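You operate a simulated robot arm through the tools that you are given. There is no shell and no other tool. Be economical: measure what you need, move in short steps, check, and stop when the job is done.

The job below is to be done with a simulated two-armed robot. You get a single attempt, and the scene is never put back.

JOB
Take the cream cloth from the top of the steel bench and lay it out flat on the right end of the drawer bench.

It is judged by the outcome, as a careful person would: the job done as asked, and still so three seconds after it is handed in. It fails if anything else is knocked over, pushed out of place, dropped, spilled or broken. Flat cloth is picked up by pressing the open fingertips on it (5 to 10 N) and closing them slowly along it; thin cloth reads only 2 to 8 mm in the jaws.

ROBOT AND FRAMES
Two 7-joint arms with two-finger parallel grippers on one trunk, on a base that drives. Base frame: it is fixed to the floor where the robot stands at the start and does not move with it; the origin is under the middle of the robot, x ahead of it, y to its left, z up. Readings come in m, rad, newtons and seconds.
The left shoulder is at the start at [0.05, 0.168, 1.132], the right one opposite. Places, roughly: right end of the drawer bench [0.6, 1.1, 0.9]. Payload 1.57 kg a hand.
The TCP of each hand is the grasp point between the finger pads, 0.03 m short of the fingertips. In the tool frame z runs along the fingers and y along their closing line. The gripper opens to 0.08 m. The fingers are 0.017 m wide and 0.012 m thick; the gripper's body (0.04 by 0.082 m) begins 0.08 m behind the TCP.
Orientation is that of the tool frame in the base frame, as a unit quaternion [w, x, y, z]. With the fingers straight down and closing along the base's y, the tool's x points along the base's -x, its y along +y and its z along -z.

CONTROLS
- The arms move only by the tool move_arm. It takes "left_rows", "right_rows" or both (then of equal length, played together; a hand with none holds still); each is a list of rows, each a list of 3 entries, a list of its own where there are three numbers: the closure in counts, from 0 (fully open) to 255 (shut), then the shift along the tool's x, y, z in m, then the turn, a rotation vector about the tool's x, y, z in degrees. In form: [[hand, [dx, dy, dz], [rx, ry, rz]], ...]. A call has 1 to 10 rows; each row shifts and turns the commanded pose from where the row before left it, along the tool's axes as they then stand. Rows are played at 5 a second. More than 0.05 m and 0.15 rad between two rows, or a gripper value outside its range, and nothing of the call is played. Where a pose cannot be reached the arm comes as near as it can. A force on the tool above 40 N (or 10 N above the force at the start of the call, whichever is more), or a blocked arm, ends the call early, and 0.2 s more pass. Each finger travels about 0.045 m/s and halts on what it meets, pressing with about 31 N; the grip force reading is that of the motor and also rises with nothing between the fingers. The clock runs only during rows and for 0.2 s after the last one: add rows that do not move to give the fingers time. It gives the time, the measured TCP pose, the force on the tool (base axes), the opening and the grip force at its end, in the units of the frame above (readings bear some noise), with the torque about the TCP (base axes, N m) and any sound that the robot's microphone picked up.
- Cameras (640 x 400 px; columns grow to the right, rows downward): "scene" is now at [0.1167, 0.0498, 1.3575]; the picture's right is [0.58, -0.81, 0.00], its down [-0.43, -0.31, -0.84] and it looks along [0.69, 0.49, -0.53] (base axes); focal length 260 px, centre (320, 200). "left" rides on the left gripper at [0.072, 0.007, -0.122] in its tool frame; the picture's right is [-0.09, 1.00, 0.00], its down [-0.84, -0.08, -0.54] and it looks along [-0.54, -0.05, 0.84] (tool axes); focal length 238 px, centre (320, 200). "right" rides on the right gripper at [0.072, -0.007, -0.122] in its tool frame; the picture's right is [0.09, 1.00, 0.00], its down [-0.84, 0.08, -0.54] and it looks along [-0.54, 0.05, 0.84] (tool axes); focal length 238 px, centre (320, 200). There is no depth. A picture from a camera that has moved, and an enlarged one, comes with that camera's place and axes in the base frame and with its lens. The place of the scene camera against the robot may be out by one fixed shift of up to 0.012 m in any direction.
- capture(camera): a new picture of that camera. The clock stands still meanwhile.
- raise_lower(by): slides the trunk up (or, below 0, down) by that many m; the arms and the scene camera ride with it, the base frame stays. It gives what a move gives, with no picture.
- drive_base(legs): drives the robot by 1 to 6 legs, each [ahead, left, turn to the left] in m, m and rad, along the robot's own axes; the way and the turn of a leg run together, so that a leg with both is an arc; at most 1.5 m and 3.142 rad a leg. The arms and the cameras ride along, it lands a little off, and it stops where it bumps. It gives what a move gives.
- pan_tilt(pan, tilt): turns the head with the scene camera to pan (to the left, within 1.396 rad either way) and tilt (down, from -0.506 to 1.204), counted from straight ahead of the robot. It gives what a move gives.
- inspect(camera, box): a new picture of the part [left, top, right, bottom] of that camera's present view, enlarged. The clock stands still meanwhile.
- sign_off(): hands the job in; it is judged then, once.

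Go step by step. Nothing tells you exact positions but the pictures and the camera data: compare them with the known pose of the tool, close in by small moves and look again before you grip or let go. The budget is 120 turns and 92 pictures, counting those below and the enlarged ones. Unless the task says otherwise, let go and move clear before handing in, and close with one line.

The tools are called by a JSON object that holds its "name" and its "arguments". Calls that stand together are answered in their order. move_arm: Moves the arms, as the interface text tells. Its arguments: {"type":"object","properties":{"left_rows":{"type":"array"},"right_rows":{"type":"array"}},"required":[]} The other tools are called the same way: raise_lower (by) slides the trunk up or down; drive_base (legs) drives the base; pan_tilt (pan, tilt) turns the head that bears the scene camera; capture (camera) takes a picture; inspect (camera, box) takes an enlarged picture of a part of a camera's view; sign_off () hands the job in.

At the start:

```text
clock: 0.0
left_tool_pos: [0.2964, 0.3541, 1.0921]
left_ee_rot: [0.0, 0.0, 1.0, 0.0]
left_contact_force: [-0.3, 0.3, -0.1]
left_moment: [0.01, -0.01, -0.03]
left_opening: 0.0799
left_grip_force: 0.1
right_tool_pos: [0.4105, 0.0328, 1.1843]
right_ee_rot: [0.0, -0.001, 1.0, 0.0]
right_contact_force: [-0.2, -0.3, -0.5]
right_moment: [0.02, -0.01, 0.02]
right_opening: 0.0799
right_grip_force: 0.1
trunk travel left (down, up): [-0.3, 0.143]
robot x, y, heading: [0.0014, 0.0024, 0.001]
head pan, tilt: [0.621, 0.564]
```

scene: 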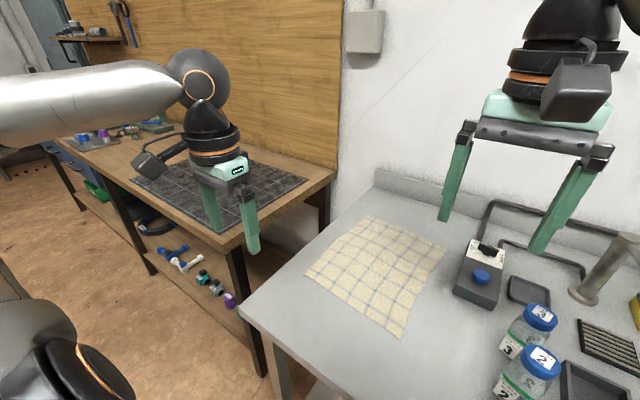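
right: 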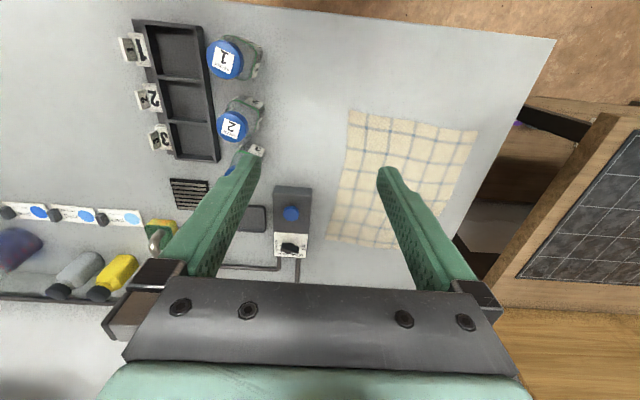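
left: 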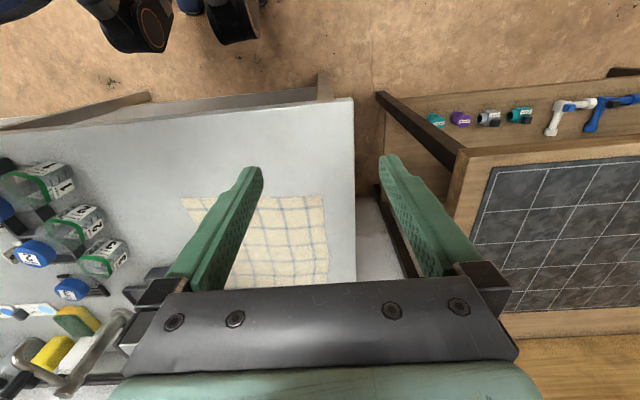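

The cloth lies at about x 0.49–0.86, y 0.08–0.37 on the steel bench. I'll look at the drawer bench next.

{"name": "pan_tilt", "arguments": {"pan": 1.1, "tilt": 0.5}}

{"name": "capture", "arguments": {"camera": "scene"}}

{"name": "pan_tilt", "arguments": {"pan": 0.1, "tilt": 0.7}}

{"name": "capture", "arguments": {"camera": "scene"}}

```text
clock: 0.9
left_tool_pos: [0.2968, 0.3545, 1.0924]
left_ee_rot: [0.0, 0.0, 1.0, 0.0]
left_contact_force: [0.1, -0.4, -0.3]
left_moment: [0.01, -0.02, 0.0]
left_opening: 0.0798
left_grip_force: 0.1
right_tool_pos: [0.4092, 0.0324, 1.184]
right_ee_rot: [0.001, 0.0, 1.0, 0.0]
right_contact_force: [0.4, 0.9, -0.1]
right_moment: [0.01, 0.01, 0.0]
right_opening: 0.0798
right_grip_force: 0.1
trunk travel left (down, up): [-0.3, 0.143]
robot x, y, heading: [-0.0008, 0.0014, -0.001]
head pan, tilt: [1.1, 0.499]
```

```text
88 pictures are left
camera scene: at [0.0854, 0.0787, 1.3634], right [0.89, -0.45, 0.0], down [-0.22, -0.43, -0.88], along [0.4, 0.78, -0.48], focal length 260 px, centre (320, 200)
```

scene: 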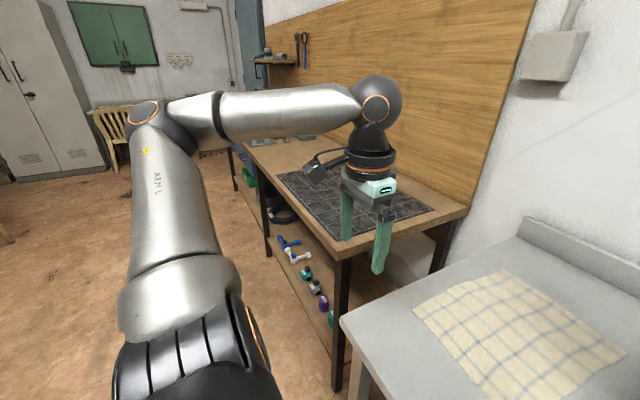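

```text
clock: 2.2
left_tool_pos: [0.298, 0.3545, 1.0925]
left_ee_rot: [0.0, 0.001, 1.0, 0.0]
left_contact_force: [0.0, 0.1, -0.7]
left_moment: [0.01, 0.0, 0.0]
left_opening: 0.0802
left_grip_force: 0.0
right_tool_pos: [0.4088, 0.0326, 1.1849]
right_ee_rot: [0.0, 0.0, 1.0, 0.0]
right_contact_force: [-0.6, 0.1, 0.7]
right_moment: [0.02, -0.01, -0.02]
right_opening: 0.0802
right_grip_force: 0.1
trunk travel left (down, up): [-0.3, 0.143]
robot x, y, heading: [-0.001, -0.0013, -0.002]
head pan, tilt: [0.099, 0.7]
```

```text
87 pictures are left
camera scene: at [0.1285, 0.0062, 1.3457], right [0.1, -0.99, 0.0], down [-0.64, -0.06, -0.77], along [0.76, 0.08, -0.64], focal length 260 px, centre (320, 200)
```

scene: 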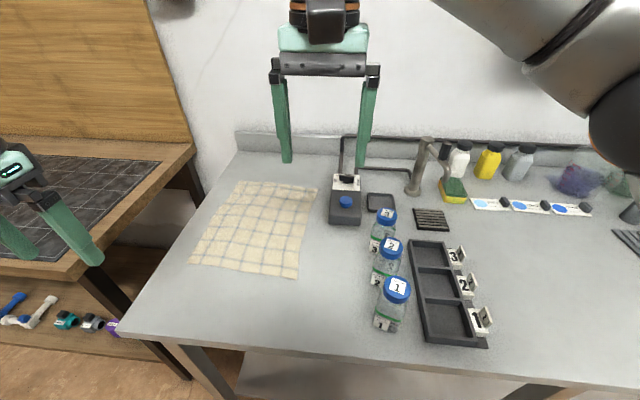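

The cloth's near edge is at x≈0.485, and the drawer bench carries a dark mat at its right end (x≈0.47–0.95, y≈0.7–1.35). I'll shift the base left so it is centred on the cloth, then work with both hands.

{"name": "drive_base", "arguments": {"legs": [[0, 0.235, 0]]}}

{"name": "pan_tilt", "arguments": {"pan": 0.0, "tilt": 0.8}}

{"name": "capture", "arguments": {"camera": "scene"}}

{"name": "capture", "arguments": {"camera": "left"}}

{"name": "capture", "arguments": {"camera": "right"}}

```text
clock: 4.0
left_tool_pos: [0.2943, 0.5915, 1.091]
left_ee_rot: [0.0, -0.001, 1.0, -0.001]
left_contact_force: [-0.5, -0.7, -1.0]
left_moment: [-0.03, -0.02, 0.02]
left_opening: 0.08
left_grip_force: 0.0
right_tool_pos: [0.4081, 0.2721, 1.1844]
right_ee_rot: [0.0, -0.002, 1.0, 0.0]
right_contact_force: [-0.2, 0.0, -0.3]
right_moment: [-0.05, 0.03, -0.02]
right_opening: 0.0801
right_grip_force: 0.0
trunk travel left (down, up): [-0.3, 0.143]
robot x, y, heading: [-0.0024, 0.2324, 0.011]
head pan, tilt: [0.099, 0.7]
```

```text
clock: 4.6
left_tool_pos: [0.2937, 0.5926, 1.0898]
left_ee_rot: [0.001, -0.001, 1.0, 0.0]
left_contact_force: [-0.5, -0.1, 0.0]
left_moment: [0.0, -0.04, -0.01]
left_opening: 0.0798
left_grip_force: 0.0
right_tool_pos: [0.4093, 0.272, 1.1835]
right_ee_rot: [0.0, -0.001, 1.0, 0.0]
right_contact_force: [0.3, -0.4, -0.2]
right_moment: [0.01, 0.02, -0.01]
right_opening: 0.0798
right_grip_force: 0.1
trunk travel left (down, up): [-0.3, 0.143]
robot x, y, heading: [-0.0017, 0.2395, 0.004]
head pan, tilt: [0.0, 0.799]
```

```text
86 pictures are left
camera scene: at [0.1242, 0.2354, 1.3375], right [0.0, -1.0, 0.0], down [-0.72, 0.0, -0.7], along [0.7, 0.0, -0.72], focal length 260 px, centre (320, 200)
```

scene: 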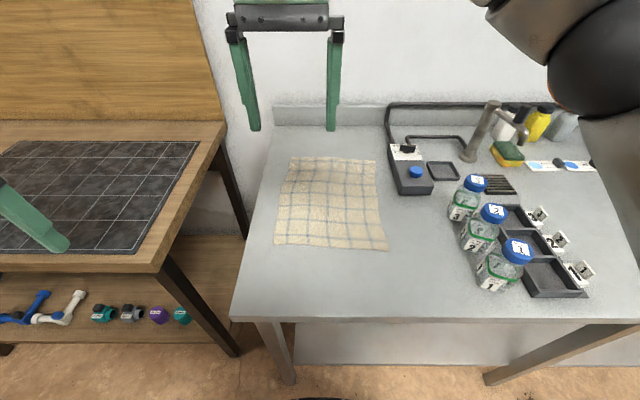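

```text
85 pictures are left
camera left: at [0.2222, 0.5981, 1.2129], right [0.09, 1.0, 0.0], down [0.84, -0.07, 0.54], along [0.54, -0.05, -0.84], focal length 238 px, centre (320, 200)
```

left: 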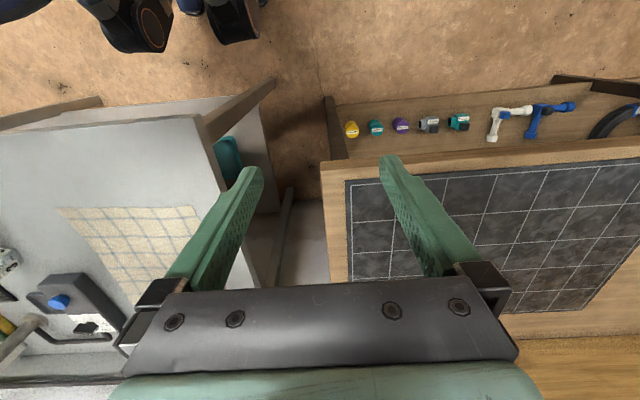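

```text
84 pictures are left
camera right: at [0.3377, 0.2653, 1.307], right [-0.1, 1.0, 0.0], down [0.84, 0.08, 0.54], along [0.54, 0.05, -0.84], focal length 238 px, centre (320, 200)
```

right: 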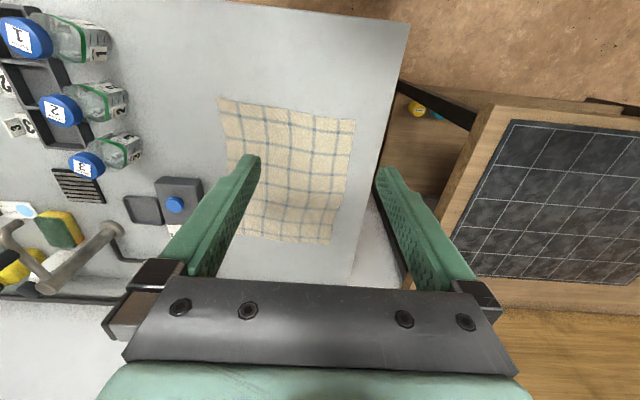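

The drawer bench top appears to be about z≈0.867, and the cloth's near corners about (0.458, 0.350) and (0.443, 0.073). I'll bring both hands above these corners.

{"name": "move_arm", "arguments": {"left_rows": [[90, [0, -0.045, 0], [0, 0, 0]], [90, [0, -0.045, 0], [0, 0, 0]], [90, [-0.03, -0.035, 0.02], [0, 0, 0]], [90, [-0.03, -0.035, 0.02], [0, 0, 0]], [90, [-0.03, -0.035, 0.02], [0, 0, 0]], [90, [-0.03, -0.035, 0.02], [0, 0, 0]], [90, [-0.03, -0.035, 0.02], [0, 0, 0]], [90, [-0.02, 0, 0.04], [0, 0, 0]], [90, [0, 0, 0], [0, 0, 0]]], "right_rows": [[90, [0, -0.035, 0.02], [0, 0, 0]], [90, [0, -0.035, 0.02], [0, 0, 0]], [90, [0, -0.035, 0.03], [0, 0, 0]], [90, [0, -0.035, 0.03], [0, 0, 0]], [90, [-0.016, -0.032, 0.03], [0, 0, 0]], [90, [-0.01, 0, 0.03], [0, 0, 0]], [90, [-0.01, 0, 0.03], [0, 0, 0]], [90, [-0.01, 0, 0.04], [0, 0, 0]], [90, [0, 0, 0], [0, 0, 0]]]}}

{"name": "capture", "arguments": {"camera": "scene"}}

{"name": "capture", "arguments": {"camera": "left"}}

{"name": "capture", "arguments": {"camera": "right"}}

```text
refused: row 3 steps farther than a row can; nothing moved
```

```text
83 pictures are left
camera scene: at [0.1242, 0.2354, 1.3375], right [0.0, -1.0, 0.0], down [-0.72, 0.0, -0.7], along [0.7, 0.0, -0.72], focal length 260 px, centre (320, 200)
```

scene: 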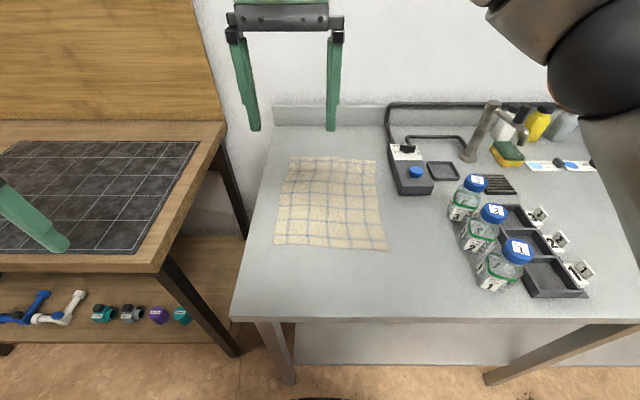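

```text
82 pictures are left
camera left: at [0.2222, 0.5981, 1.2129], right [0.09, 1.0, 0.0], down [0.84, -0.07, 0.54], along [0.54, -0.05, -0.84], focal length 238 px, centre (320, 200)
```

left: 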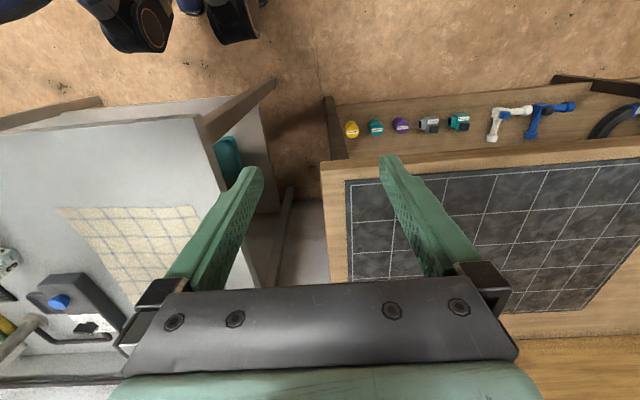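

```text
81 pictures are left
camera right: at [0.3377, 0.2653, 1.307], right [-0.1, 1.0, 0.0], down [0.84, 0.08, 0.54], along [0.54, 0.05, -0.84], focal length 238 px, centre (320, 200)
```

right: 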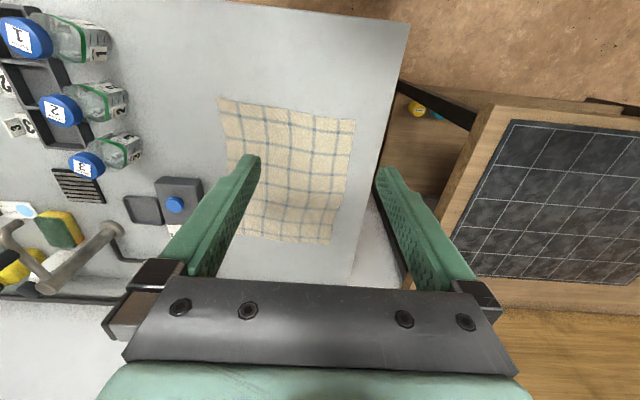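

The rows were too long, so nothing moved. I'll repeat them with every step under 0.05 m.

{"name": "move_arm", "arguments": {"left_rows": [[90, [0, -0.045, 0], [0, 0, 0]], [90, [0, -0.045, 0], [0, 0, 0]], [90, [-0.024, -0.035, 0.01], [0, 0, 0]], [90, [-0.024, -0.035, 0.01], [0, 0, 0]], [90, [-0.024, -0.035, 0.02], [0, 0, 0]], [90, [-0.024, -0.035, 0.02], [0, 0, 0]], [90, [-0.024, -0.035, 0.02], [0, 0, 0]], [90, [-0.025, 0, 0.03], [0, 0, 0]], [90, [-0.025, 0, 0.03], [0, 0, 0]], [90, [0, 0, 0], [0, 0, 0]]], "right_rows": [[90, [0, -0.035, 0.02], [0, 0, 0]], [90, [0, -0.035, 0.02], [0, 0, 0]], [90, [0, -0.035, 0.03], [0, 0, 0]], [90, [0, -0.035, 0.03], [0, 0, 0]], [90, [-0.016, -0.032, 0.03], [0, 0, 0]], [90, [-0.01, 0, 0.03], [0, 0, 0]], [90, [-0.01, 0, 0.03], [0, 0, 0]], [90, [-0.01, 0, 0.04], [0, 0, 0]], [90, [0, 0, 0], [0, 0, 0]], [90, [0, 0, 0], [0, 0, 0]]]}}

```text
clock: 6.8
left_tool_pos: [0.4398, 0.3835, 0.9556]
left_ee_rot: [0.001, -0.003, 1.0, -0.001]
left_contact_force: [-0.1, -0.3, 0.2]
left_moment: [0.03, -0.01, -0.05]
left_opening: 0.052
left_grip_force: 0.0
left hand out of reach, approached as far as the arm can: row 7, 8, 9
right_tool_pos: [0.4546, 0.0969, 0.9547]
right_ee_rot: [0.0, -0.002, 1.0, 0.0]
right_contact_force: [0.7, -0.2, 0.0]
right_moment: [0.03, -0.01, 0.02]
right_opening: 0.0519
right_grip_force: 0.0
trunk travel left (down, up): [-0.3, 0.143]
robot x, y, heading: [0.0021, 0.2384, 0.001]
head pan, tilt: [0.0, 0.799]
```

The left hand stopped short at y≈0.38. I'll look from each camera.

{"name": "capture", "arguments": {"camera": "scene"}}

{"name": "capture", "arguments": {"camera": "left"}}

{"name": "capture", "arguments": {"camera": "right"}}

```text
80 pictures are left
camera scene: at [0.1242, 0.2354, 1.3374], right [0.0, -1.0, 0.0], down [-0.72, 0.0, -0.7], along [0.7, 0.0, -0.72], focal length 260 px, centre (320, 200)
```

scene: 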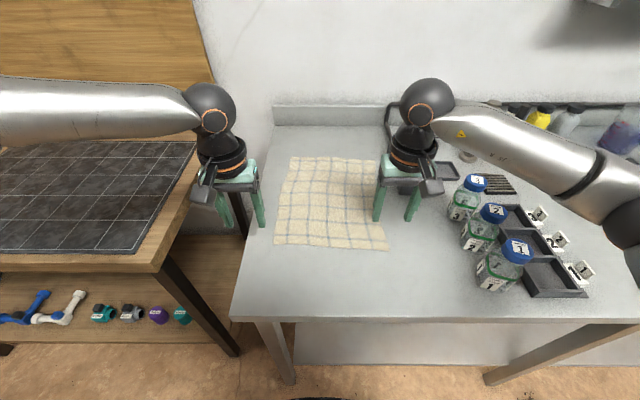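

```text
79 pictures are left
camera left: at [0.3668, 0.389, 1.0759], right [0.09, 1.0, 0.0], down [0.84, -0.07, 0.54], along [0.54, -0.05, -0.84], focal length 238 px, centre (320, 200)
```

left: 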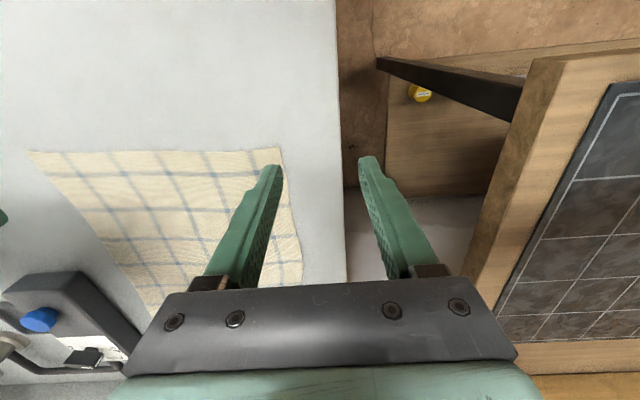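

```text
78 pictures are left
camera right: at [0.3833, 0.0906, 1.0775], right [-0.1, 1.0, 0.0], down [0.84, 0.08, 0.54], along [0.54, 0.05, -0.84], focal length 238 px, centre (320, 200)
```

right: 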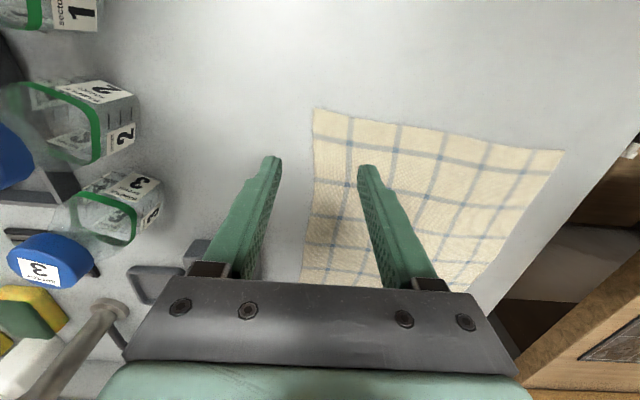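

The views from both hands agree that the cloth surface is at z≈0.85, with corners near (0.45, 0.34) and (0.43, 0.088). The left hand cannot get inward at this height, so I'll test its reach higher up, which corresponds to a lower trunk.

{"name": "move_arm", "arguments": {"left_rows": [[90, [0, 0, -0.04], [0, 0, 0]], [90, [0, 0, -0.04], [0, 0, 0]], [90, [0, 0, -0.04], [0, 0, 0]], [90, [0, 0, -0.04], [0, 0, 0]], [90, [0, 0, -0.04], [0, 0, 0]], [90, [0, 0, 0], [0, 0, 0]]], "right_rows": [[90, [0, 0, -0.04], [0, 0, 0]], [90, [0, 0, -0.04], [0, 0, 0]], [90, [0, 0, -0.04], [0, 0, 0]], [90, [0, 0, -0.04], [0, 0, 0]], [90, [0, 0, -0.04], [0, 0, 0]], [90, [0, 0, 0], [0, 0, 0]]]}}

```text
clock: 8.2
left_tool_pos: [0.4357, 0.3897, 1.1111]
left_ee_rot: [0.0, -0.002, 1.0, -0.001]
left_contact_force: [1.0, -0.2, -0.6]
left_moment: [0.0, 0.01, -0.03]
left_opening: 0.052
left_grip_force: 0.0
left hand out of reach, approached as far as the arm can: row 4, 5
right_tool_pos: [0.453, 0.0989, 1.1554]
right_ee_rot: [0.0, -0.001, 1.0, 0.0]
right_contact_force: [0.4, 0.7, 0.3]
right_moment: [0.01, 0.0, 0.0]
right_opening: 0.0518
right_grip_force: 0.1
trunk travel left (down, up): [-0.3, 0.143]
robot x, y, heading: [0.0016, 0.2393, 0.007]
head pan, tilt: [0.0, 0.799]
```

I'll probe the left arm by going farther out first and then inward.

{"name": "move_arm", "arguments": {"left_rows": [[90, [-0.03, 0.03, 0.02], [0, 0, 0]], [90, [-0.04, 0.02, 0], [0, 0, 0]], [90, [-0.04, 0, 0], [0, 0, 0]], [90, [0, -0.03, 0], [0, 0, 0]], [90, [0, -0.03, 0], [0, 0, 0]], [90, [0, -0.03, 0], [0, 0, 0]], [90, [0, 0, 0], [0, 0, 0]]]}}

```text
clock: 9.8
left_tool_pos: [0.4773, 0.4098, 1.0692]
left_ee_rot: [0.001, -0.002, 1.0, -0.001]
left_contact_force: [0.7, -0.5, 0.1]
left_moment: [-0.02, -0.01, 0.02]
left_opening: 0.052
left_grip_force: 0.0
left hand out of reach, approached as far as the arm can: row 2, 3, 4, 5, 6
right_tool_pos: [0.4539, 0.0999, 1.1556]
right_ee_rot: [0.0, -0.002, 1.0, 0.0]
right_contact_force: [0.7, -0.1, 0.1]
right_moment: [0.0, -0.01, 0.01]
right_opening: 0.052
right_grip_force: 0.1
trunk travel left (down, up): [-0.3, 0.143]
robot x, y, heading: [-0.0013, 0.2357, 0.007]
head pan, tilt: [0.0, 0.799]
```

The left arm seems bound by a joint limit rather than its length. I'll try yawing the hand to free it.

{"name": "move_arm", "arguments": {"left_rows": [[90, [0, 0, 0], [0, 0, 8]], [90, [0, 0, 0], [0, 0, 8]], [90, [0, 0, 0], [0, 0, 8]], [90, [0, 0, 0], [0, 0, 8]], [90, [-0.02, 0.02, 0], [0, 0, 0]], [90, [-0.02, 0.02, 0], [0, 0, 0]]]}}

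{"name": "capture", "arguments": {"camera": "scene"}}

```text
clock: 11.2
left_tool_pos: [0.5091, 0.4441, 1.0634]
left_ee_rot: [0.002, 0.274, 0.962, -0.001]
left_contact_force: [0.2, -0.4, -0.2]
left_moment: [0.03, 0.0, -0.02]
left_opening: 0.0515
left_grip_force: 0.0
left hand out of reach, approached as far as the arm can: row 5, 6
right_tool_pos: [0.4526, 0.0988, 1.1561]
right_ee_rot: [0.0, -0.002, 1.0, 0.0]
right_contact_force: [1.0, 0.8, -0.6]
right_moment: [0.0, -0.03, 0.0]
right_opening: 0.0519
right_grip_force: 0.1
trunk travel left (down, up): [-0.3, 0.143]
robot x, y, heading: [0.0009, 0.2351, 0.003]
head pan, tilt: [0.0, 0.799]
```

```text
77 pictures are left
camera scene: at [0.1243, 0.2355, 1.3374], right [0.0, -1.0, 0.0], down [-0.72, 0.0, -0.7], along [0.7, 0.0, -0.72], focal length 260 px, centre (320, 200)
```

scene: 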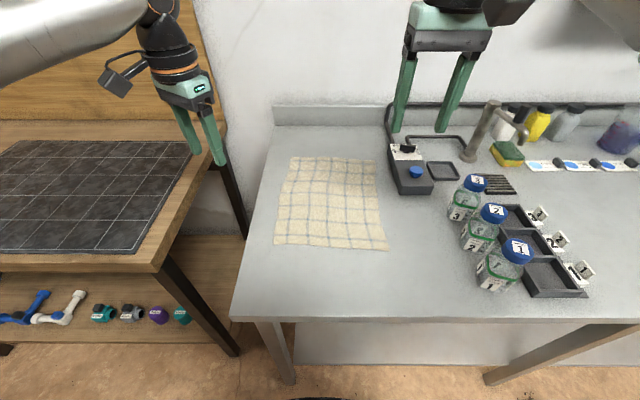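

Positive yaw helps little, so I'll try the opposite direction.

{"name": "move_arm", "arguments": {"left_rows": [[90, [0, 0, 0], [0, 0, -8]], [90, [0, 0, 0], [0, 0, -8]], [90, [0, 0, 0], [0, 0, -8]], [90, [0, 0, 0], [0, 0, -8]], [90, [0, 0, 0], [0, 0, -8]], [90, [0, 0, 0], [0, 0, -8]], [90, [0, 0, 0], [0, 0, -8]], [90, [0, 0, 0], [0, 0, -8]], [90, [0, 0, 0], [0, 0, 0]]]}}

{"name": "move_arm", "arguments": {"left_rows": [[90, [0, -0.03, 0], [0, 0, 0]], [90, [0, -0.03, 0], [0, 0, 0]], [90, [0, -0.03, 0], [0, 0, 0]], [90, [0, 0, 0], [0, 0, 0]]]}}

```text
clock: 13.2
left_tool_pos: [0.5087, 0.4429, 1.0637]
left_ee_rot: [-0.001, -0.278, 0.961, 0.0]
left_contact_force: [-0.3, -0.5, -0.1]
left_moment: [-0.01, 0.03, -0.04]
left_opening: 0.0518
left_grip_force: 0.0
right_tool_pos: [0.453, 0.1002, 1.1558]
right_ee_rot: [0.0, -0.002, 1.0, 0.0]
right_contact_force: [0.0, -0.9, 0.2]
right_moment: [0.02, 0.07, -0.04]
right_opening: 0.0517
right_grip_force: 0.0
trunk travel left (down, up): [-0.3, 0.143]
robot x, y, heading: [-0.0008, 0.2368, 0.009]
head pan, tilt: [0.0, 0.799]
```

```text
clock: 14.2
left_tool_pos: [0.4925, 0.4227, 1.0514]
left_ee_rot: [0.0, -0.277, 0.961, -0.001]
left_contact_force: [0.1, -0.3, 0.0]
left_moment: [-0.02, 0.0, -0.03]
left_opening: 0.0519
left_grip_force: 0.0
left hand out of reach, approached as far as the arm can: row 1, 2, 3
right_tool_pos: [0.4528, 0.0992, 1.1566]
right_ee_rot: [0.0, -0.002, 1.0, 0.0]
right_contact_force: [0.3, -0.6, -0.6]
right_moment: [0.0, 0.02, 0.0]
right_opening: 0.0519
right_grip_force: 0.1
trunk travel left (down, up): [-0.3, 0.143]
robot x, y, heading: [0.0007, 0.2347, 0.002]
head pan, tilt: [0.0, 0.799]
```

The left arm cannot reach past roughly x − y_rel ≈ 0.3, whatever the yaw. I'll square up the left hand again and shift the base right by 0.1 m so both hands can reach the corners.

{"name": "move_arm", "arguments": {"left_rows": [[90, [0.01, 0, 0], [0, 0, 8]], [90, [0.01, 0, 0], [0, 0, 8]], [90, [0, 0.01, 0], [0, 0, 8]], [90, [0, 0.01, 0], [0, 0, 8.3]], [90, [0, 0, 0], [0, 0, 0]]]}}

{"name": "drive_base", "arguments": {"legs": [[0, -0.1, 0]]}}

```text
clock: 15.4
left_tool_pos: [0.4717, 0.4332, 1.0535]
left_ee_rot: [0.0, 0.001, 1.0, 0.0]
left_contact_force: [0.3, 0.9, -0.9]
left_moment: [0.01, 0.03, -0.02]
left_opening: 0.0517
left_grip_force: 0.0
right_tool_pos: [0.454, 0.0993, 1.1564]
right_ee_rot: [0.001, -0.002, 1.0, 0.0]
right_contact_force: [0.0, 0.2, -0.2]
right_moment: [0.03, 0.0, -0.02]
right_opening: 0.0517
right_grip_force: 0.1
trunk travel left (down, up): [-0.3, 0.143]
robot x, y, heading: [0.0006, 0.2378, 0.004]
head pan, tilt: [0.0, 0.799]
```

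```text
clock: 16.6
left_tool_pos: [0.4729, 0.332, 1.0548]
left_ee_rot: [0.001, 0.001, 1.0, 0.0]
left_contact_force: [0.6, 0.5, 0.2]
left_moment: [0.03, 0.0, 0.0]
left_opening: 0.0517
left_grip_force: 0.1
right_tool_pos: [0.4543, 0.0019, 1.1553]
right_ee_rot: [0.0, -0.002, 1.0, 0.0]
right_contact_force: [0.2, -0.8, -0.5]
right_moment: [0.01, 0.03, 0.02]
right_opening: 0.0518
right_grip_force: 0.2
trunk travel left (down, up): [-0.3, 0.143]
robot x, y, heading: [0.002, 0.1391, 0.005]
head pan, tilt: [0.0, 0.799]
```

Next, I'll bring both hands down to z≈0.94 above the corners.

{"name": "move_arm", "arguments": {"left_rows": [[90, [0.01, -0.01, 0.03], [0, 0, 0]], [90, [0, -0.007, 0.03], [0, 0, 0]], [90, [0, 0, 0.03], [0, 0, 0]], [90, [0, 0, 0.025], [0, 0, 0]], [90, [0, 0, 0], [0, 0, 0]], [90, [0, 0, 0], [0, 0, 0]], [90, [0, 0, 0], [0, 0, 0]]], "right_rows": [[90, [0, 0.03, 0.03], [0, 0, 0]], [90, [0, 0.03, 0.03], [0, 0, 0]], [90, [0, 0.03, 0.03], [0, 0, 0]], [90, [0.007, 0.023, 0.04], [0, 0, 0]], [90, [0, 0, 0.045], [0, 0, 0]], [90, [0, 0, 0.04], [0, 0, 0]], [90, [0, 0, 0], [0, 0, 0]]]}}

{"name": "capture", "arguments": {"camera": "left"}}

{"name": "capture", "arguments": {"camera": "right"}}

```text
clock: 18.2
left_tool_pos: [0.462, 0.3136, 0.9389]
left_ee_rot: [0.0, 0.0, 1.0, 0.0]
left_contact_force: [-0.7, -0.5, 0.3]
left_moment: [0.04, 0.0, 0.01]
left_opening: 0.0519
left_grip_force: 0.1
right_tool_pos: [0.4492, 0.1135, 0.9436]
right_ee_rot: [0.0, -0.002, 1.0, 0.0]
right_contact_force: [-0.3, -0.3, 0.3]
right_moment: [-0.03, -0.01, 0.0]
right_opening: 0.0518
right_grip_force: 0.0
trunk travel left (down, up): [-0.3, 0.143]
robot x, y, heading: [-0.0023, 0.1389, 0.005]
head pan, tilt: [0.0, 0.799]
```

```text
76 pictures are left
camera left: at [0.3898, 0.3204, 1.0605], right [0.09, 1.0, 0.0], down [0.84, -0.08, 0.54], along [0.54, -0.05, -0.84], focal length 238 px, centre (320, 200)
```

left: 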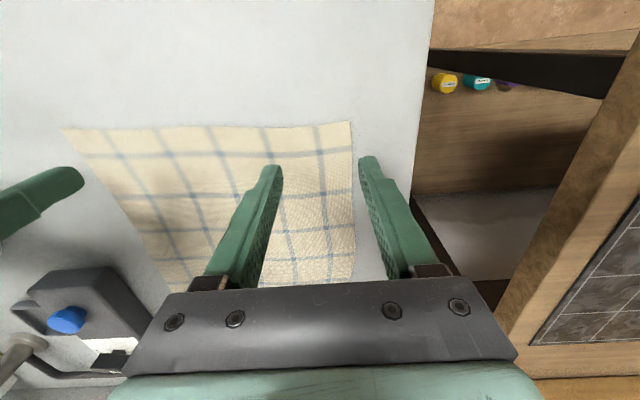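

```text
75 pictures are left
camera right: at [0.3781, 0.1065, 1.0651], right [-0.1, 1.0, 0.0], down [0.84, 0.08, 0.54], along [0.54, 0.05, -0.84], focal length 238 px, centre (320, 200)
```

right: 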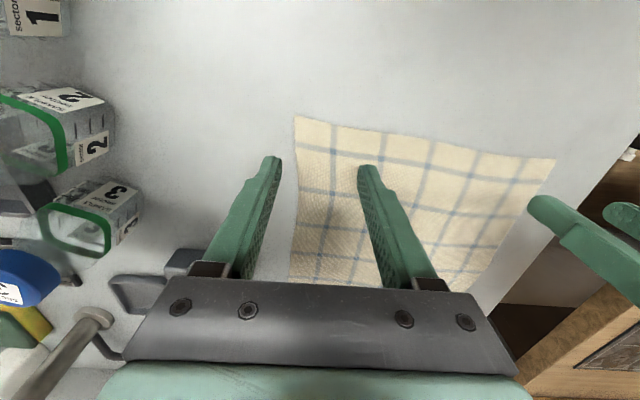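

The estimates are consistent: surface at z≈0.85 and near edge at x≈0.446 (left) and 0.431 (right). I'll shift both hands slightly inward and descend close to the cloth.

{"name": "move_arm", "arguments": {"left_rows": [[90, [0, -0.013, 0.015], [0, 0, 0]], [90, [0, 0, 0.015], [0, 0, 0]], [90, [0, 0, 0.012], [0, 0, 0]], [90, [0, 0, 0], [0, 0, 0]]], "right_rows": [[90, [0, 0.018, 0.015], [0, 0, 0]], [90, [0, 0, 0.015], [0, 0, 0]], [90, [0, 0, 0.016], [0, 0, 0]], [90, [0, 0, 0], [0, 0, 0]]]}}

{"name": "capture", "arguments": {"camera": "left"}}

{"name": "capture", "arguments": {"camera": "right"}}

```text
clock: 19.2
left_tool_pos: [0.4527, 0.3144, 0.9019]
left_ee_rot: [0.001, 0.001, 1.0, -0.001]
left_contact_force: [0.3, 0.3, -0.5]
left_moment: [0.02, 0.0, -0.03]
left_opening: 0.052
left_grip_force: 0.1
left hand out of reach, approached as far as the arm can: row 1, 2, 3
right_tool_pos: [0.4461, 0.1336, 0.8967]
right_ee_rot: [0.0, -0.001, 1.0, 0.001]
right_contact_force: [0.8, -0.3, -0.4]
right_moment: [0.03, 0.01, 0.05]
right_opening: 0.0516
right_grip_force: 0.0
trunk travel left (down, up): [-0.3, 0.143]
robot x, y, heading: [-0.0005, 0.1389, 0.01]
head pan, tilt: [0.0, 0.799]
```

```text
74 pictures are left
camera left: at [0.3796, 0.3203, 1.0227], right [0.09, 1.0, 0.0], down [0.84, -0.08, 0.54], along [0.54, -0.05, -0.84], focal length 238 px, centre (320, 200)
```

left: 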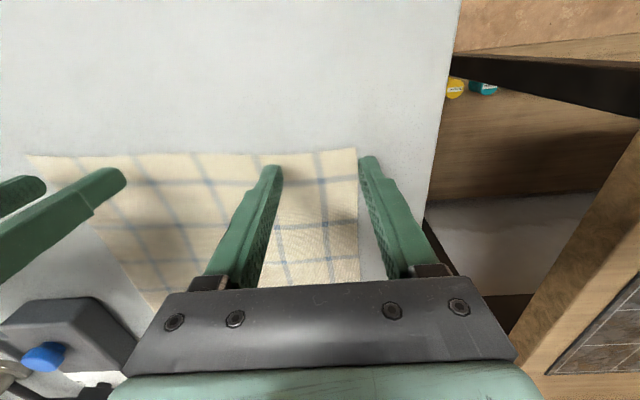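

```text
73 pictures are left
camera right: at [0.3751, 0.126, 1.0182], right [-0.1, 1.0, 0.0], down [0.84, 0.08, 0.54], along [0.54, 0.05, -0.84], focal length 238 px, centre (320, 200)
```

right: 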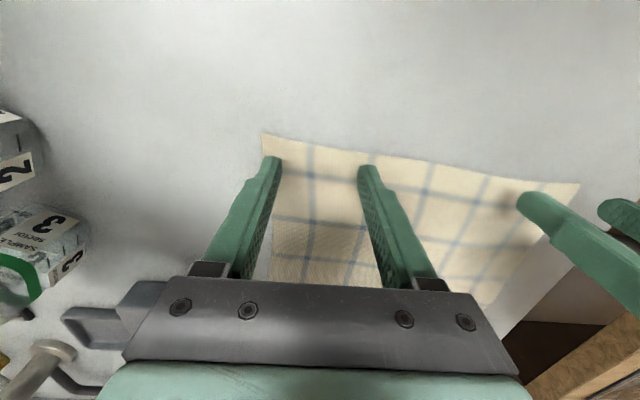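

The left hand is again at its inner limit. I'll raise slightly, move the base right and a little ahead, then bring the hands back over the corners.

{"name": "move_arm", "arguments": {"left_rows": [[90, [0.005, 0, -0.03], [0, 0, 0]], [90, [0.0, 0, 0], [0, 0, 0]]], "right_rows": [[90, [0, 0, -0.03], [0, 0, 0]], [90, [0, 0, 0], [0, 0, 0]]]}}

{"name": "drive_base", "arguments": {"legs": [[0.02, -0.05, 0]]}}

{"name": "move_arm", "arguments": {"left_rows": [[90, [0.003, 0.018, 0], [0, 0, 0]], [90, [0.003, 0.018, 0], [0, 0, 0]], [90, [0, 0, 0], [0, 0, 0]]], "right_rows": [[90, [0.01, 0.024, 0], [0, 0, 0]], [90, [0.009, 0.023, 0], [0, 0, 0]], [90, [0, 0, 0], [0, 0, 0]]]}}

```text
clock: 19.8
left_tool_pos: [0.4484, 0.3158, 0.9308]
left_ee_rot: [0.001, 0.001, 1.0, 0.001]
left_contact_force: [0.4, -0.3, 0.2]
left_moment: [-0.05, 0.0, 0.01]
left_opening: 0.0519
left_grip_force: 0.1
right_tool_pos: [0.4455, 0.1305, 0.9263]
right_ee_rot: [0.001, -0.002, 1.0, 0.0]
right_contact_force: [0.2, 1.0, 0.0]
right_moment: [0.02, -0.01, 0.0]
right_opening: 0.0518
right_grip_force: 0.1
trunk travel left (down, up): [-0.3, 0.143]
robot x, y, heading: [-0.0001, 0.1379, 0.002]
head pan, tilt: [0.0, 0.799]
```

```text
clock: 20.7
left_tool_pos: [0.4685, 0.2656, 0.932]
left_ee_rot: [0.0, 0.001, 1.0, 0.0]
left_contact_force: [0.7, 0.6, 0.7]
left_moment: [0.03, 0.01, -0.03]
left_opening: 0.0523
left_grip_force: 0.1
right_tool_pos: [0.4666, 0.0802, 0.926]
right_ee_rot: [0.0, -0.003, 1.0, 0.0]
right_contact_force: [-0.1, -0.1, 0.4]
right_moment: [0.03, 0.03, 0.01]
right_opening: 0.0518
right_grip_force: 0.0
trunk travel left (down, up): [-0.3, 0.143]
robot x, y, heading: [0.0245, 0.0915, 0.005]
head pan, tilt: [0.0, 0.799]
```

```text
clock: 21.5
left_tool_pos: [0.463, 0.299, 0.9308]
left_ee_rot: [0.0, 0.0, 1.0, 0.0]
left_contact_force: [-0.2, -0.6, -0.1]
left_moment: [0.01, 0.01, 0.0]
left_opening: 0.0518
left_grip_force: 0.1
right_tool_pos: [0.4465, 0.1307, 0.9262]
right_ee_rot: [0.0, -0.002, 1.0, 0.0]
right_contact_force: [-0.1, -0.2, -0.2]
right_moment: [-0.02, -0.01, -0.03]
right_opening: 0.0517
right_grip_force: 0.0
trunk travel left (down, up): [-0.3, 0.143]
robot x, y, heading: [0.0208, 0.0871, 0.002]
head pan, tilt: [0.0, 0.799]
```

Both hands are in place. I'll come down to just above the expected contact height.

{"name": "move_arm", "arguments": {"left_rows": [[90, [0, 0, 0.02], [0, 0, 0]], [90, [0, 0, 0.02], [0, 0, 0]], [90, [0, 0, 0], [0, 0, 0]]], "right_rows": [[90, [0, 0, 0.02], [0, 0, 0]], [90, [0, 0, 0.016], [0, 0, 0]], [90, [0, 0, 0], [0, 0, 0]]]}}

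{"name": "capture", "arguments": {"camera": "left"}}

{"name": "capture", "arguments": {"camera": "right"}}

```text
clock: 22.3
left_tool_pos: [0.4625, 0.3014, 0.8923]
left_ee_rot: [-0.001, 0.0, 1.0, 0.001]
left_contact_force: [0.3, 0.7, -0.2]
left_moment: [0.0, 0.02, -0.01]
left_opening: 0.0515
left_grip_force: 0.1
right_tool_pos: [0.4472, 0.1284, 0.8897]
right_ee_rot: [0.0, -0.002, 1.0, 0.0]
right_contact_force: [-0.1, 0.5, -0.1]
right_moment: [-0.01, -0.01, -0.01]
right_opening: 0.0518
right_grip_force: 0.1
trunk travel left (down, up): [-0.3, 0.143]
robot x, y, heading: [0.0196, 0.09, 0.005]
head pan, tilt: [0.0, 0.799]
```

```text
72 pictures are left
camera left: at [0.3905, 0.3075, 1.0124], right [0.09, 1.0, 0.0], down [0.84, -0.08, 0.54], along [0.54, -0.05, -0.84], focal length 238 px, centre (320, 200)
```

left: 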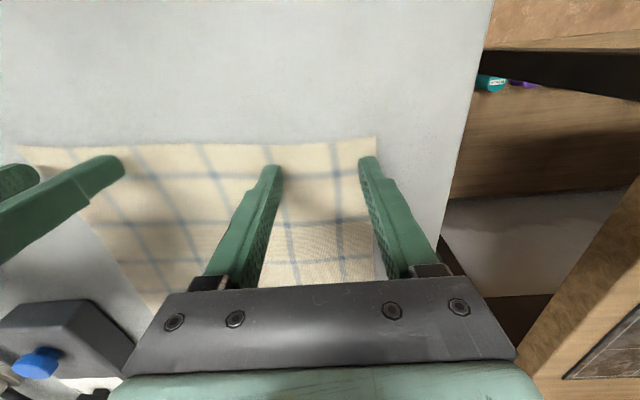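

```text
71 pictures are left
camera right: at [0.3752, 0.1218, 1.0123], right [-0.1, 1.0, 0.0], down [0.84, 0.08, 0.54], along [0.54, 0.05, -0.84], focal length 238 px, centre (320, 200)
```

right: 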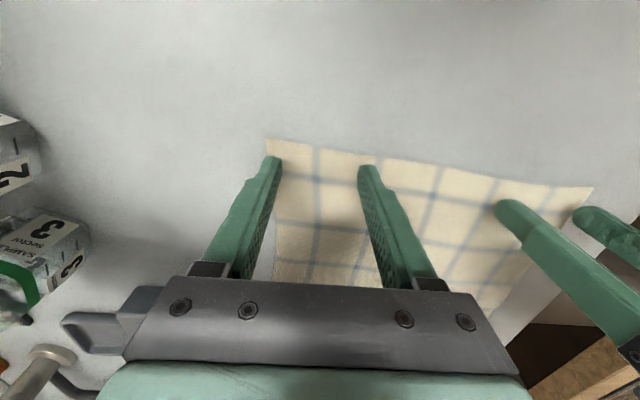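

The fingertips look well placed on both corners. I'll feel downward in small steps.

{"name": "move_arm", "arguments": {"left_rows": [[90, [0, 0, 0.004], [0, 0, 0]], [90, [0, 0, 0.004], [0, 0, 0]], [90, [0, 0, 0], [0, 0, 0]]], "right_rows": [[90, [0, 0, 0.003], [0, 0, 0]], [90, [0, 0, 0.003], [0, 0, 0]], [90, [0, 0, 0], [0, 0, 0]]]}}

{"name": "move_arm", "arguments": {"left_rows": [[90, [0, 0, 0.003], [0, 0, 0]], [90, [0, 0, 0], [0, 0, 0]]], "right_rows": [[90, [0, 0, 0.003], [0, 0, 0]], [90, [0, 0, 0], [0, 0, 0]]]}}

```text
clock: 23.1
left_tool_pos: [0.4635, 0.3001, 0.8835]
left_ee_rot: [0.001, 0.001, 1.0, 0.0]
left_contact_force: [0.1, 0.0, -0.3]
left_moment: [-0.01, 0.0, 0.02]
left_opening: 0.052
left_grip_force: 0.0
right_tool_pos: [0.4461, 0.1275, 0.8825]
right_ee_rot: [0.0, -0.002, 1.0, 0.0]
right_contact_force: [0.2, 0.1, 0.0]
right_moment: [-0.02, 0.0, 0.01]
right_opening: 0.0516
right_grip_force: 0.1
trunk travel left (down, up): [-0.3, 0.143]
robot x, y, heading: [0.0227, 0.0881, 0.004]
head pan, tilt: [0.0, 0.799]
```

```text
clock: 23.7
left_tool_pos: [0.4627, 0.2996, 0.8829]
left_ee_rot: [0.001, 0.0, 1.0, 0.0]
left_contact_force: [0.8, 1.5, 12.6]
left_moment: [0.15, 0.04, -0.03]
left_opening: 0.0518
left_grip_force: 0.0
right_tool_pos: [0.4462, 0.1286, 0.8812]
right_ee_rot: [0.002, -0.001, 1.0, 0.001]
right_contact_force: [1.3, 1.7, 5.9]
right_moment: [-0.05, -0.04, 0.0]
right_opening: 0.0515
right_grip_force: 0.1
trunk travel left (down, up): [-0.3, 0.143]
robot x, y, heading: [0.0194, 0.0892, 0.006]
head pan, tilt: [0.0, 0.799]
```

Contact is made, so the surface is at z≈0.852. I'll ease the left hand by 1 mm and close both slowly.

{"name": "move_arm", "arguments": {"left_rows": [[90, [0, 0, -0.0008], [0, 0, 0]], [108, [0, 0, 0], [0, 0, 0]], [126, [0, 0, 0], [0, 0, 0]], [144, [0, 0, 0], [0, 0, 0]], [162, [0, 0, 0], [0, 0, 0]], [180, [0, 0, 0], [0, 0, 0]], [198, [0, 0, 0], [0, 0, 0]], [216, [0, 0, 0], [0, 0, 0]], [235, [0, 0, 0], [0, 0, 0]], [255, [0, 0, 0], [0, 0, 0]]], "right_rows": [[90, [0, 0, 0.0004], [0, 0, 0]], [108, [0, 0, 0], [0, 0, 0]], [126, [0, 0, 0], [0, 0, 0]], [144, [0, 0, 0], [0, 0, 0]], [162, [0, 0, 0], [0, 0, 0]], [180, [0, 0, 0], [0, 0, 0]], [198, [0, 0, 0], [0, 0, 0]], [216, [0, 0, 0], [0, 0, 0]], [235, [0, 0, 0], [0, 0, 0]], [255, [0, 0, 0], [0, 0, 0]]]}}

{"name": "capture", "arguments": {"camera": "left"}}

{"name": "capture", "arguments": {"camera": "right"}}

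```text
clock: 25.9
left_tool_pos: [0.4613, 0.3002, 0.8816]
left_ee_rot: [0.002, 0.001, 1.0, -0.001]
left_contact_force: [-0.2, -6.7, 12.0]
left_moment: [-0.14, 0.09, 0.06]
left_opening: 0.0025
left_grip_force: 24.0
right_tool_pos: [0.4449, 0.1288, 0.8807]
right_ee_rot: [0.001, -0.001, 1.0, 0.002]
right_contact_force: [-0.2, 5.2, 21.0]
right_moment: [0.17, 0.05, -0.03]
right_opening: 0.0034
right_grip_force: 24.5
trunk travel left (down, up): [-0.3, 0.143]
robot x, y, heading: [0.0212, 0.0915, -0.0]
head pan, tilt: [0.0, 0.799]
```

```text
70 pictures are left
camera left: at [0.3884, 0.3059, 1.0025], right [0.09, 1.0, 0.0], down [0.84, -0.08, 0.54], along [0.54, -0.05, -0.84], focal length 238 px, centre (320, 200)
```

left: 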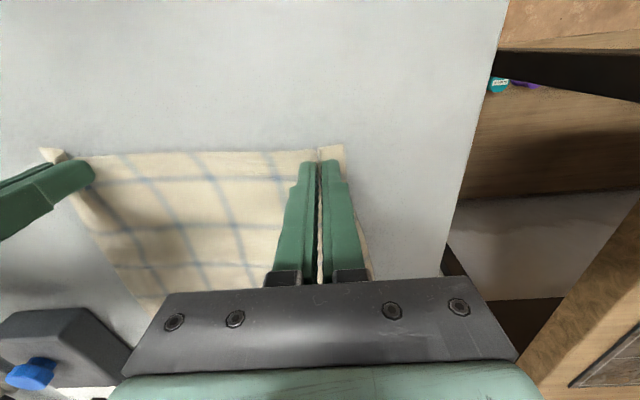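

```text
69 pictures are left
camera right: at [0.374, 0.1215, 1.0035], right [-0.1, 1.0, 0.0], down [0.83, 0.08, 0.54], along [0.54, 0.06, -0.84], focal length 238 px, centre (320, 200)
```

right: 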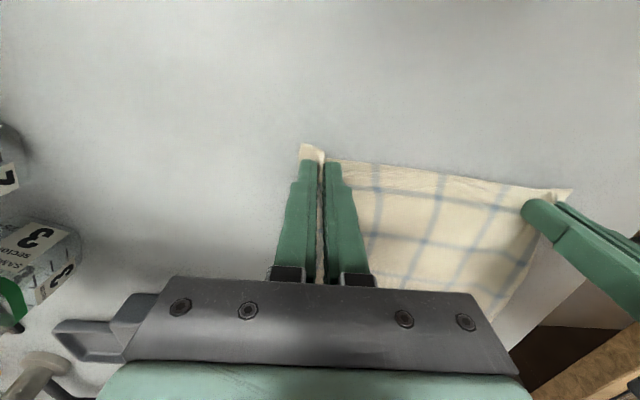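

Both hands have pinched the cloth (2.5 and 3.4 mm). I'll raise it with the arms by 0.1 m, then with the trunk, and check.

{"name": "move_arm", "arguments": {"left_rows": [[255, [0, 0, -0.01], [0, 0, 0]], [255, [0, 0, -0.02], [0, 0, 0]], [255, [0, 0, -0.02], [0, 0, 0]], [255, [0, 0, -0.025], [0, 0, 0]], [255, [0, 0, -0.025], [0, 0, 0]], [255, [0, 0, 0], [0, 0, 0]]], "right_rows": [[255, [0, 0, -0.01], [0, 0, 0]], [255, [0, 0, -0.02], [0, 0, 0]], [255, [0, 0, -0.02], [0, 0, 0]], [255, [0, 0, -0.025], [0, 0, 0]], [255, [0, 0, -0.025], [0, 0, 0]], [255, [0, 0, 0], [0, 0, 0]]]}}

{"name": "raise_lower", "arguments": {"by": 0.14}}

{"name": "capture", "arguments": {"camera": "scene"}}

```text
clock: 27.3
left_tool_pos: [0.4641, 0.3023, 0.9826]
left_ee_rot: [0.0, 0.0, 1.0, -0.002]
left_contact_force: [-0.8, -12.3, -0.1]
left_moment: [-0.37, -0.01, 0.09]
left_opening: 0.0027
left_grip_force: 23.7
right_tool_pos: [0.4459, 0.1286, 0.9806]
right_ee_rot: [0.0, -0.002, 1.0, 0.002]
right_contact_force: [0.2, 12.2, 0.2]
right_moment: [0.39, 0.0, 0.03]
right_opening: 0.0028
right_grip_force: 24.7
trunk travel left (down, up): [-0.3, 0.143]
robot x, y, heading: [0.0236, 0.0891, 0.003]
head pan, tilt: [0.0, 0.799]
```

```text
clock: 29.0
left_tool_pos: [0.4638, 0.3039, 1.1216]
left_ee_rot: [0.001, 0.001, 1.0, 0.0]
left_contact_force: [-0.6, -12.5, -0.9]
left_moment: [-0.39, -0.02, 0.11]
left_opening: 0.0028
left_grip_force: 23.5
right_tool_pos: [0.4467, 0.1294, 1.1212]
right_ee_rot: [0.0, -0.002, 1.0, 0.001]
right_contact_force: [0.9, 13.5, -0.4]
right_moment: [0.37, -0.03, 0.1]
right_opening: 0.003
right_grip_force: 24.1
trunk travel left (down, up): [-0.44, 0.003]
robot x, y, heading: [0.02, 0.0857, 0.002]
head pan, tilt: [0.0, 0.799]
```

```text
68 pictures are left
camera scene: at [0.1453, 0.0868, 1.4774], right [0.0, -1.0, 0.0], down [-0.72, 0.0, -0.7], along [0.7, 0.0, -0.72], focal length 260 px, centre (320, 200)
```

scene: 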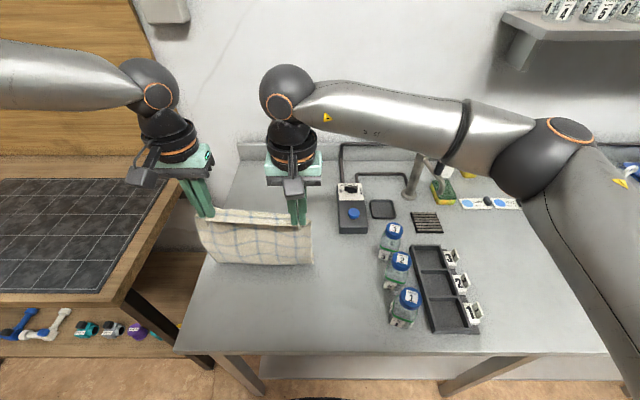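

The cloth hangs from both hands, but it's under about 12 N of tension. I'll ease the hands together slightly and raise further.

{"name": "move_arm", "arguments": {"left_rows": [[255, [0, -0.003, -0.01], [0, 0, 0]], [255, [0, 0, -0.025], [0, 0, 0]], [255, [0, 0, -0.025], [0, 0, 0]], [255, [0, 0, -0.025], [0, 0, 0]], [255, [0, 0, -0.025], [0, 0, 0]], [255, [0, 0, -0.025], [0, 0, 0]], [255, [0, 0, -0.015], [0, 0, 0]], [255, [0, 0, 0], [0, 0, 0]]], "right_rows": [[255, [0, 0.003, -0.01], [0, 0, 0]], [255, [0, 0, -0.025], [0, 0, 0]], [255, [0, 0, -0.025], [0, 0, 0]], [255, [0, 0, -0.025], [0, 0, 0]], [255, [0, 0, -0.025], [0, 0, 0]], [255, [0, 0, -0.025], [0, 0, 0]], [255, [0, 0, -0.015], [0, 0, 0]], [255, [0, 0, 0], [0, 0, 0]]]}}

{"name": "capture", "arguments": {"camera": "scene"}}

```text
clock: 30.8
left_tool_pos: [0.4636, 0.2992, 1.2737]
left_ee_rot: [-0.001, 0.001, 1.0, 0.0]
left_contact_force: [-1.1, -6.5, -0.5]
left_moment: [-0.18, -0.01, 0.07]
left_opening: 0.0025
left_grip_force: 24.0
right_tool_pos: [0.4447, 0.13, 1.271]
right_ee_rot: [0.0, -0.002, 1.0, 0.001]
right_contact_force: [0.0, 6.1, 0.5]
right_moment: [0.18, 0.02, 0.06]
right_opening: 0.0025
right_grip_force: 23.8
trunk travel left (down, up): [-0.44, 0.003]
robot x, y, heading: [0.0203, 0.0896, 0.003]
head pan, tilt: [0.0, 0.799]
```

```text
67 pictures are left
camera scene: at [0.1452, 0.0868, 1.4774], right [0.0, -1.0, 0.0], down [-0.72, 0.0, -0.7], along [0.7, 0.0, -0.72], focal length 260 px, centre (320, 200)
```

scene: 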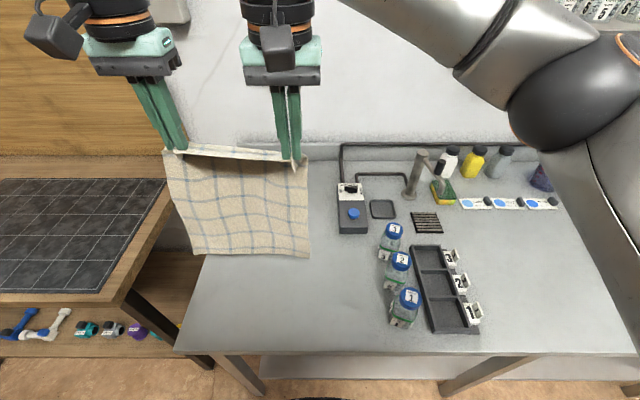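

The cloth hangs clear, with its bottom at about z≈0.91. I'll drive left until it is in front of the drawer bench's right end, then look down at the room between base and bench.

{"name": "drive_base", "arguments": {"legs": [[-0.05, 0.2, 0], [0, 0.3, 0], [0, 0.28, 0]]}}

{"name": "capture", "arguments": {"camera": "scene"}}

{"name": "pan_tilt", "arguments": {"pan": 0, "tilt": 1.2}}

{"name": "capture", "arguments": {"camera": "scene"}}

```text
clock: 35.6
left_tool_pos: [0.41, 1.0732, 1.274]
left_ee_rot: [0.0, 0.001, 1.0, -0.001]
left_contact_force: [0.1, -7.6, -0.5]
left_moment: [-0.23, 0.01, 0.06]
left_opening: 0.0027
left_grip_force: 24.3
right_tool_pos: [0.3929, 0.9036, 1.27]
right_ee_rot: [0.0, -0.002, 1.0, 0.0]
right_contact_force: [-0.2, 7.5, 0.2]
right_moment: [0.21, 0.02, 0.01]
right_opening: 0.0027
right_grip_force: 24.4
trunk travel left (down, up): [-0.44, 0.003]
robot x, y, heading: [-0.03, 0.8581, 0.002]
head pan, tilt: [0.0, 0.799]
```

```text
66 pictures are left
camera scene: at [0.0931, 0.8607, 1.4774], right [0.0, -1.0, 0.0], down [-0.72, 0.0, -0.7], along [0.7, 0.0, -0.72], focal length 260 px, centre (320, 200)
```

scene: 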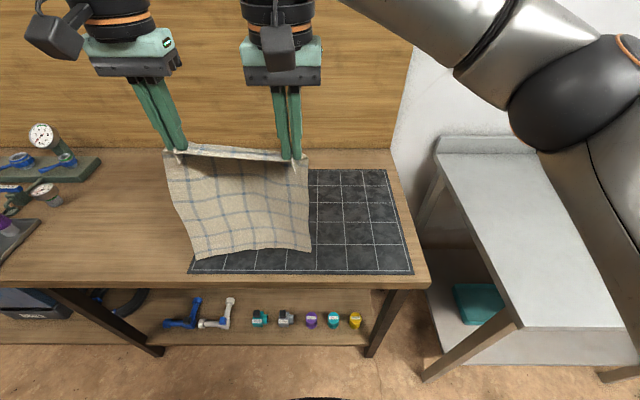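

```text
clock: 36.5
left_tool_pos: [0.4111, 1.072, 1.2727]
left_ee_rot: [0.001, 0.001, 1.0, 0.0]
left_contact_force: [0.2, -5.4, -0.4]
left_moment: [-0.16, 0.02, 0.08]
left_opening: 0.0026
left_grip_force: 24.0
right_tool_pos: [0.3928, 0.9046, 1.2707]
right_ee_rot: [0.001, -0.002, 1.0, 0.001]
right_contact_force: [0.3, 6.2, -0.1]
right_moment: [0.15, 0.0, 0.03]
right_opening: 0.0026
right_grip_force: 24.2
trunk travel left (down, up): [-0.44, 0.003]
robot x, y, heading: [-0.0335, 0.8622, 0.003]
head pan, tilt: [0.0, 1.201]
```

```text
65 pictures are left
camera scene: at [0.0684, 0.8601, 1.4497], right [0.0, -1.0, 0.0], down [-0.93, 0.0, -0.36], along [0.36, 0.0, -0.93], focal length 260 px, centre (320, 200)
```

scene: 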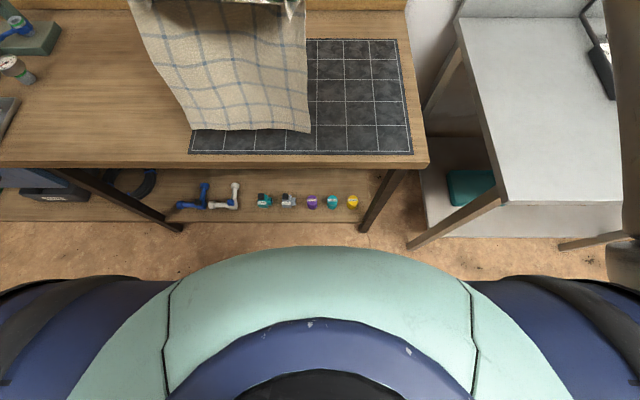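

The cloth is now over the mat (x≈0.43–0.84, y≈0.62–1.20), which is clear. The base body has only about 0.1 m left to the bench, so I'll test how far both hands can reach forward.

{"name": "move_arm", "arguments": {"left_rows": [[255, [-0.02, -0.001, 0], [0, 0, 0]], [255, [-0.02, -0.001, 0], [0, 0, 0]], [255, [-0.02, -0.001, 0], [0, 0, 0]], [255, [0, 0, 0], [0, 0, 0]]], "right_rows": [[255, [-0.02, 0.001, 0], [0, 0, 0]], [255, [-0.02, 0.001, 0], [0, 0, 0]], [255, [-0.02, 0.001, 0], [0, 0, 0]], [255, [0, 0, 0], [0, 0, 0]]]}}

```text
clock: 37.5
left_tool_pos: [0.4622, 1.0772, 1.2702]
left_ee_rot: [0.0, 0.0, 1.0, 0.0]
left_contact_force: [0.1, -4.1, 0.0]
left_moment: [-0.13, 0.0, 0.03]
left_opening: 0.0024
left_grip_force: 24.0
left hand out of reach, approached as far as the arm can: row 3
right_tool_pos: [0.454, 0.9092, 1.2689]
right_ee_rot: [0.001, -0.003, 1.0, 0.001]
right_contact_force: [0.1, 3.7, 0.8]
right_moment: [0.12, 0.0, 0.03]
right_opening: 0.0027
right_grip_force: 23.7
trunk travel left (down, up): [-0.44, 0.003]
robot x, y, heading: [-0.0309, 0.8618, 0.003]
head pan, tilt: [0.0, 1.201]
```

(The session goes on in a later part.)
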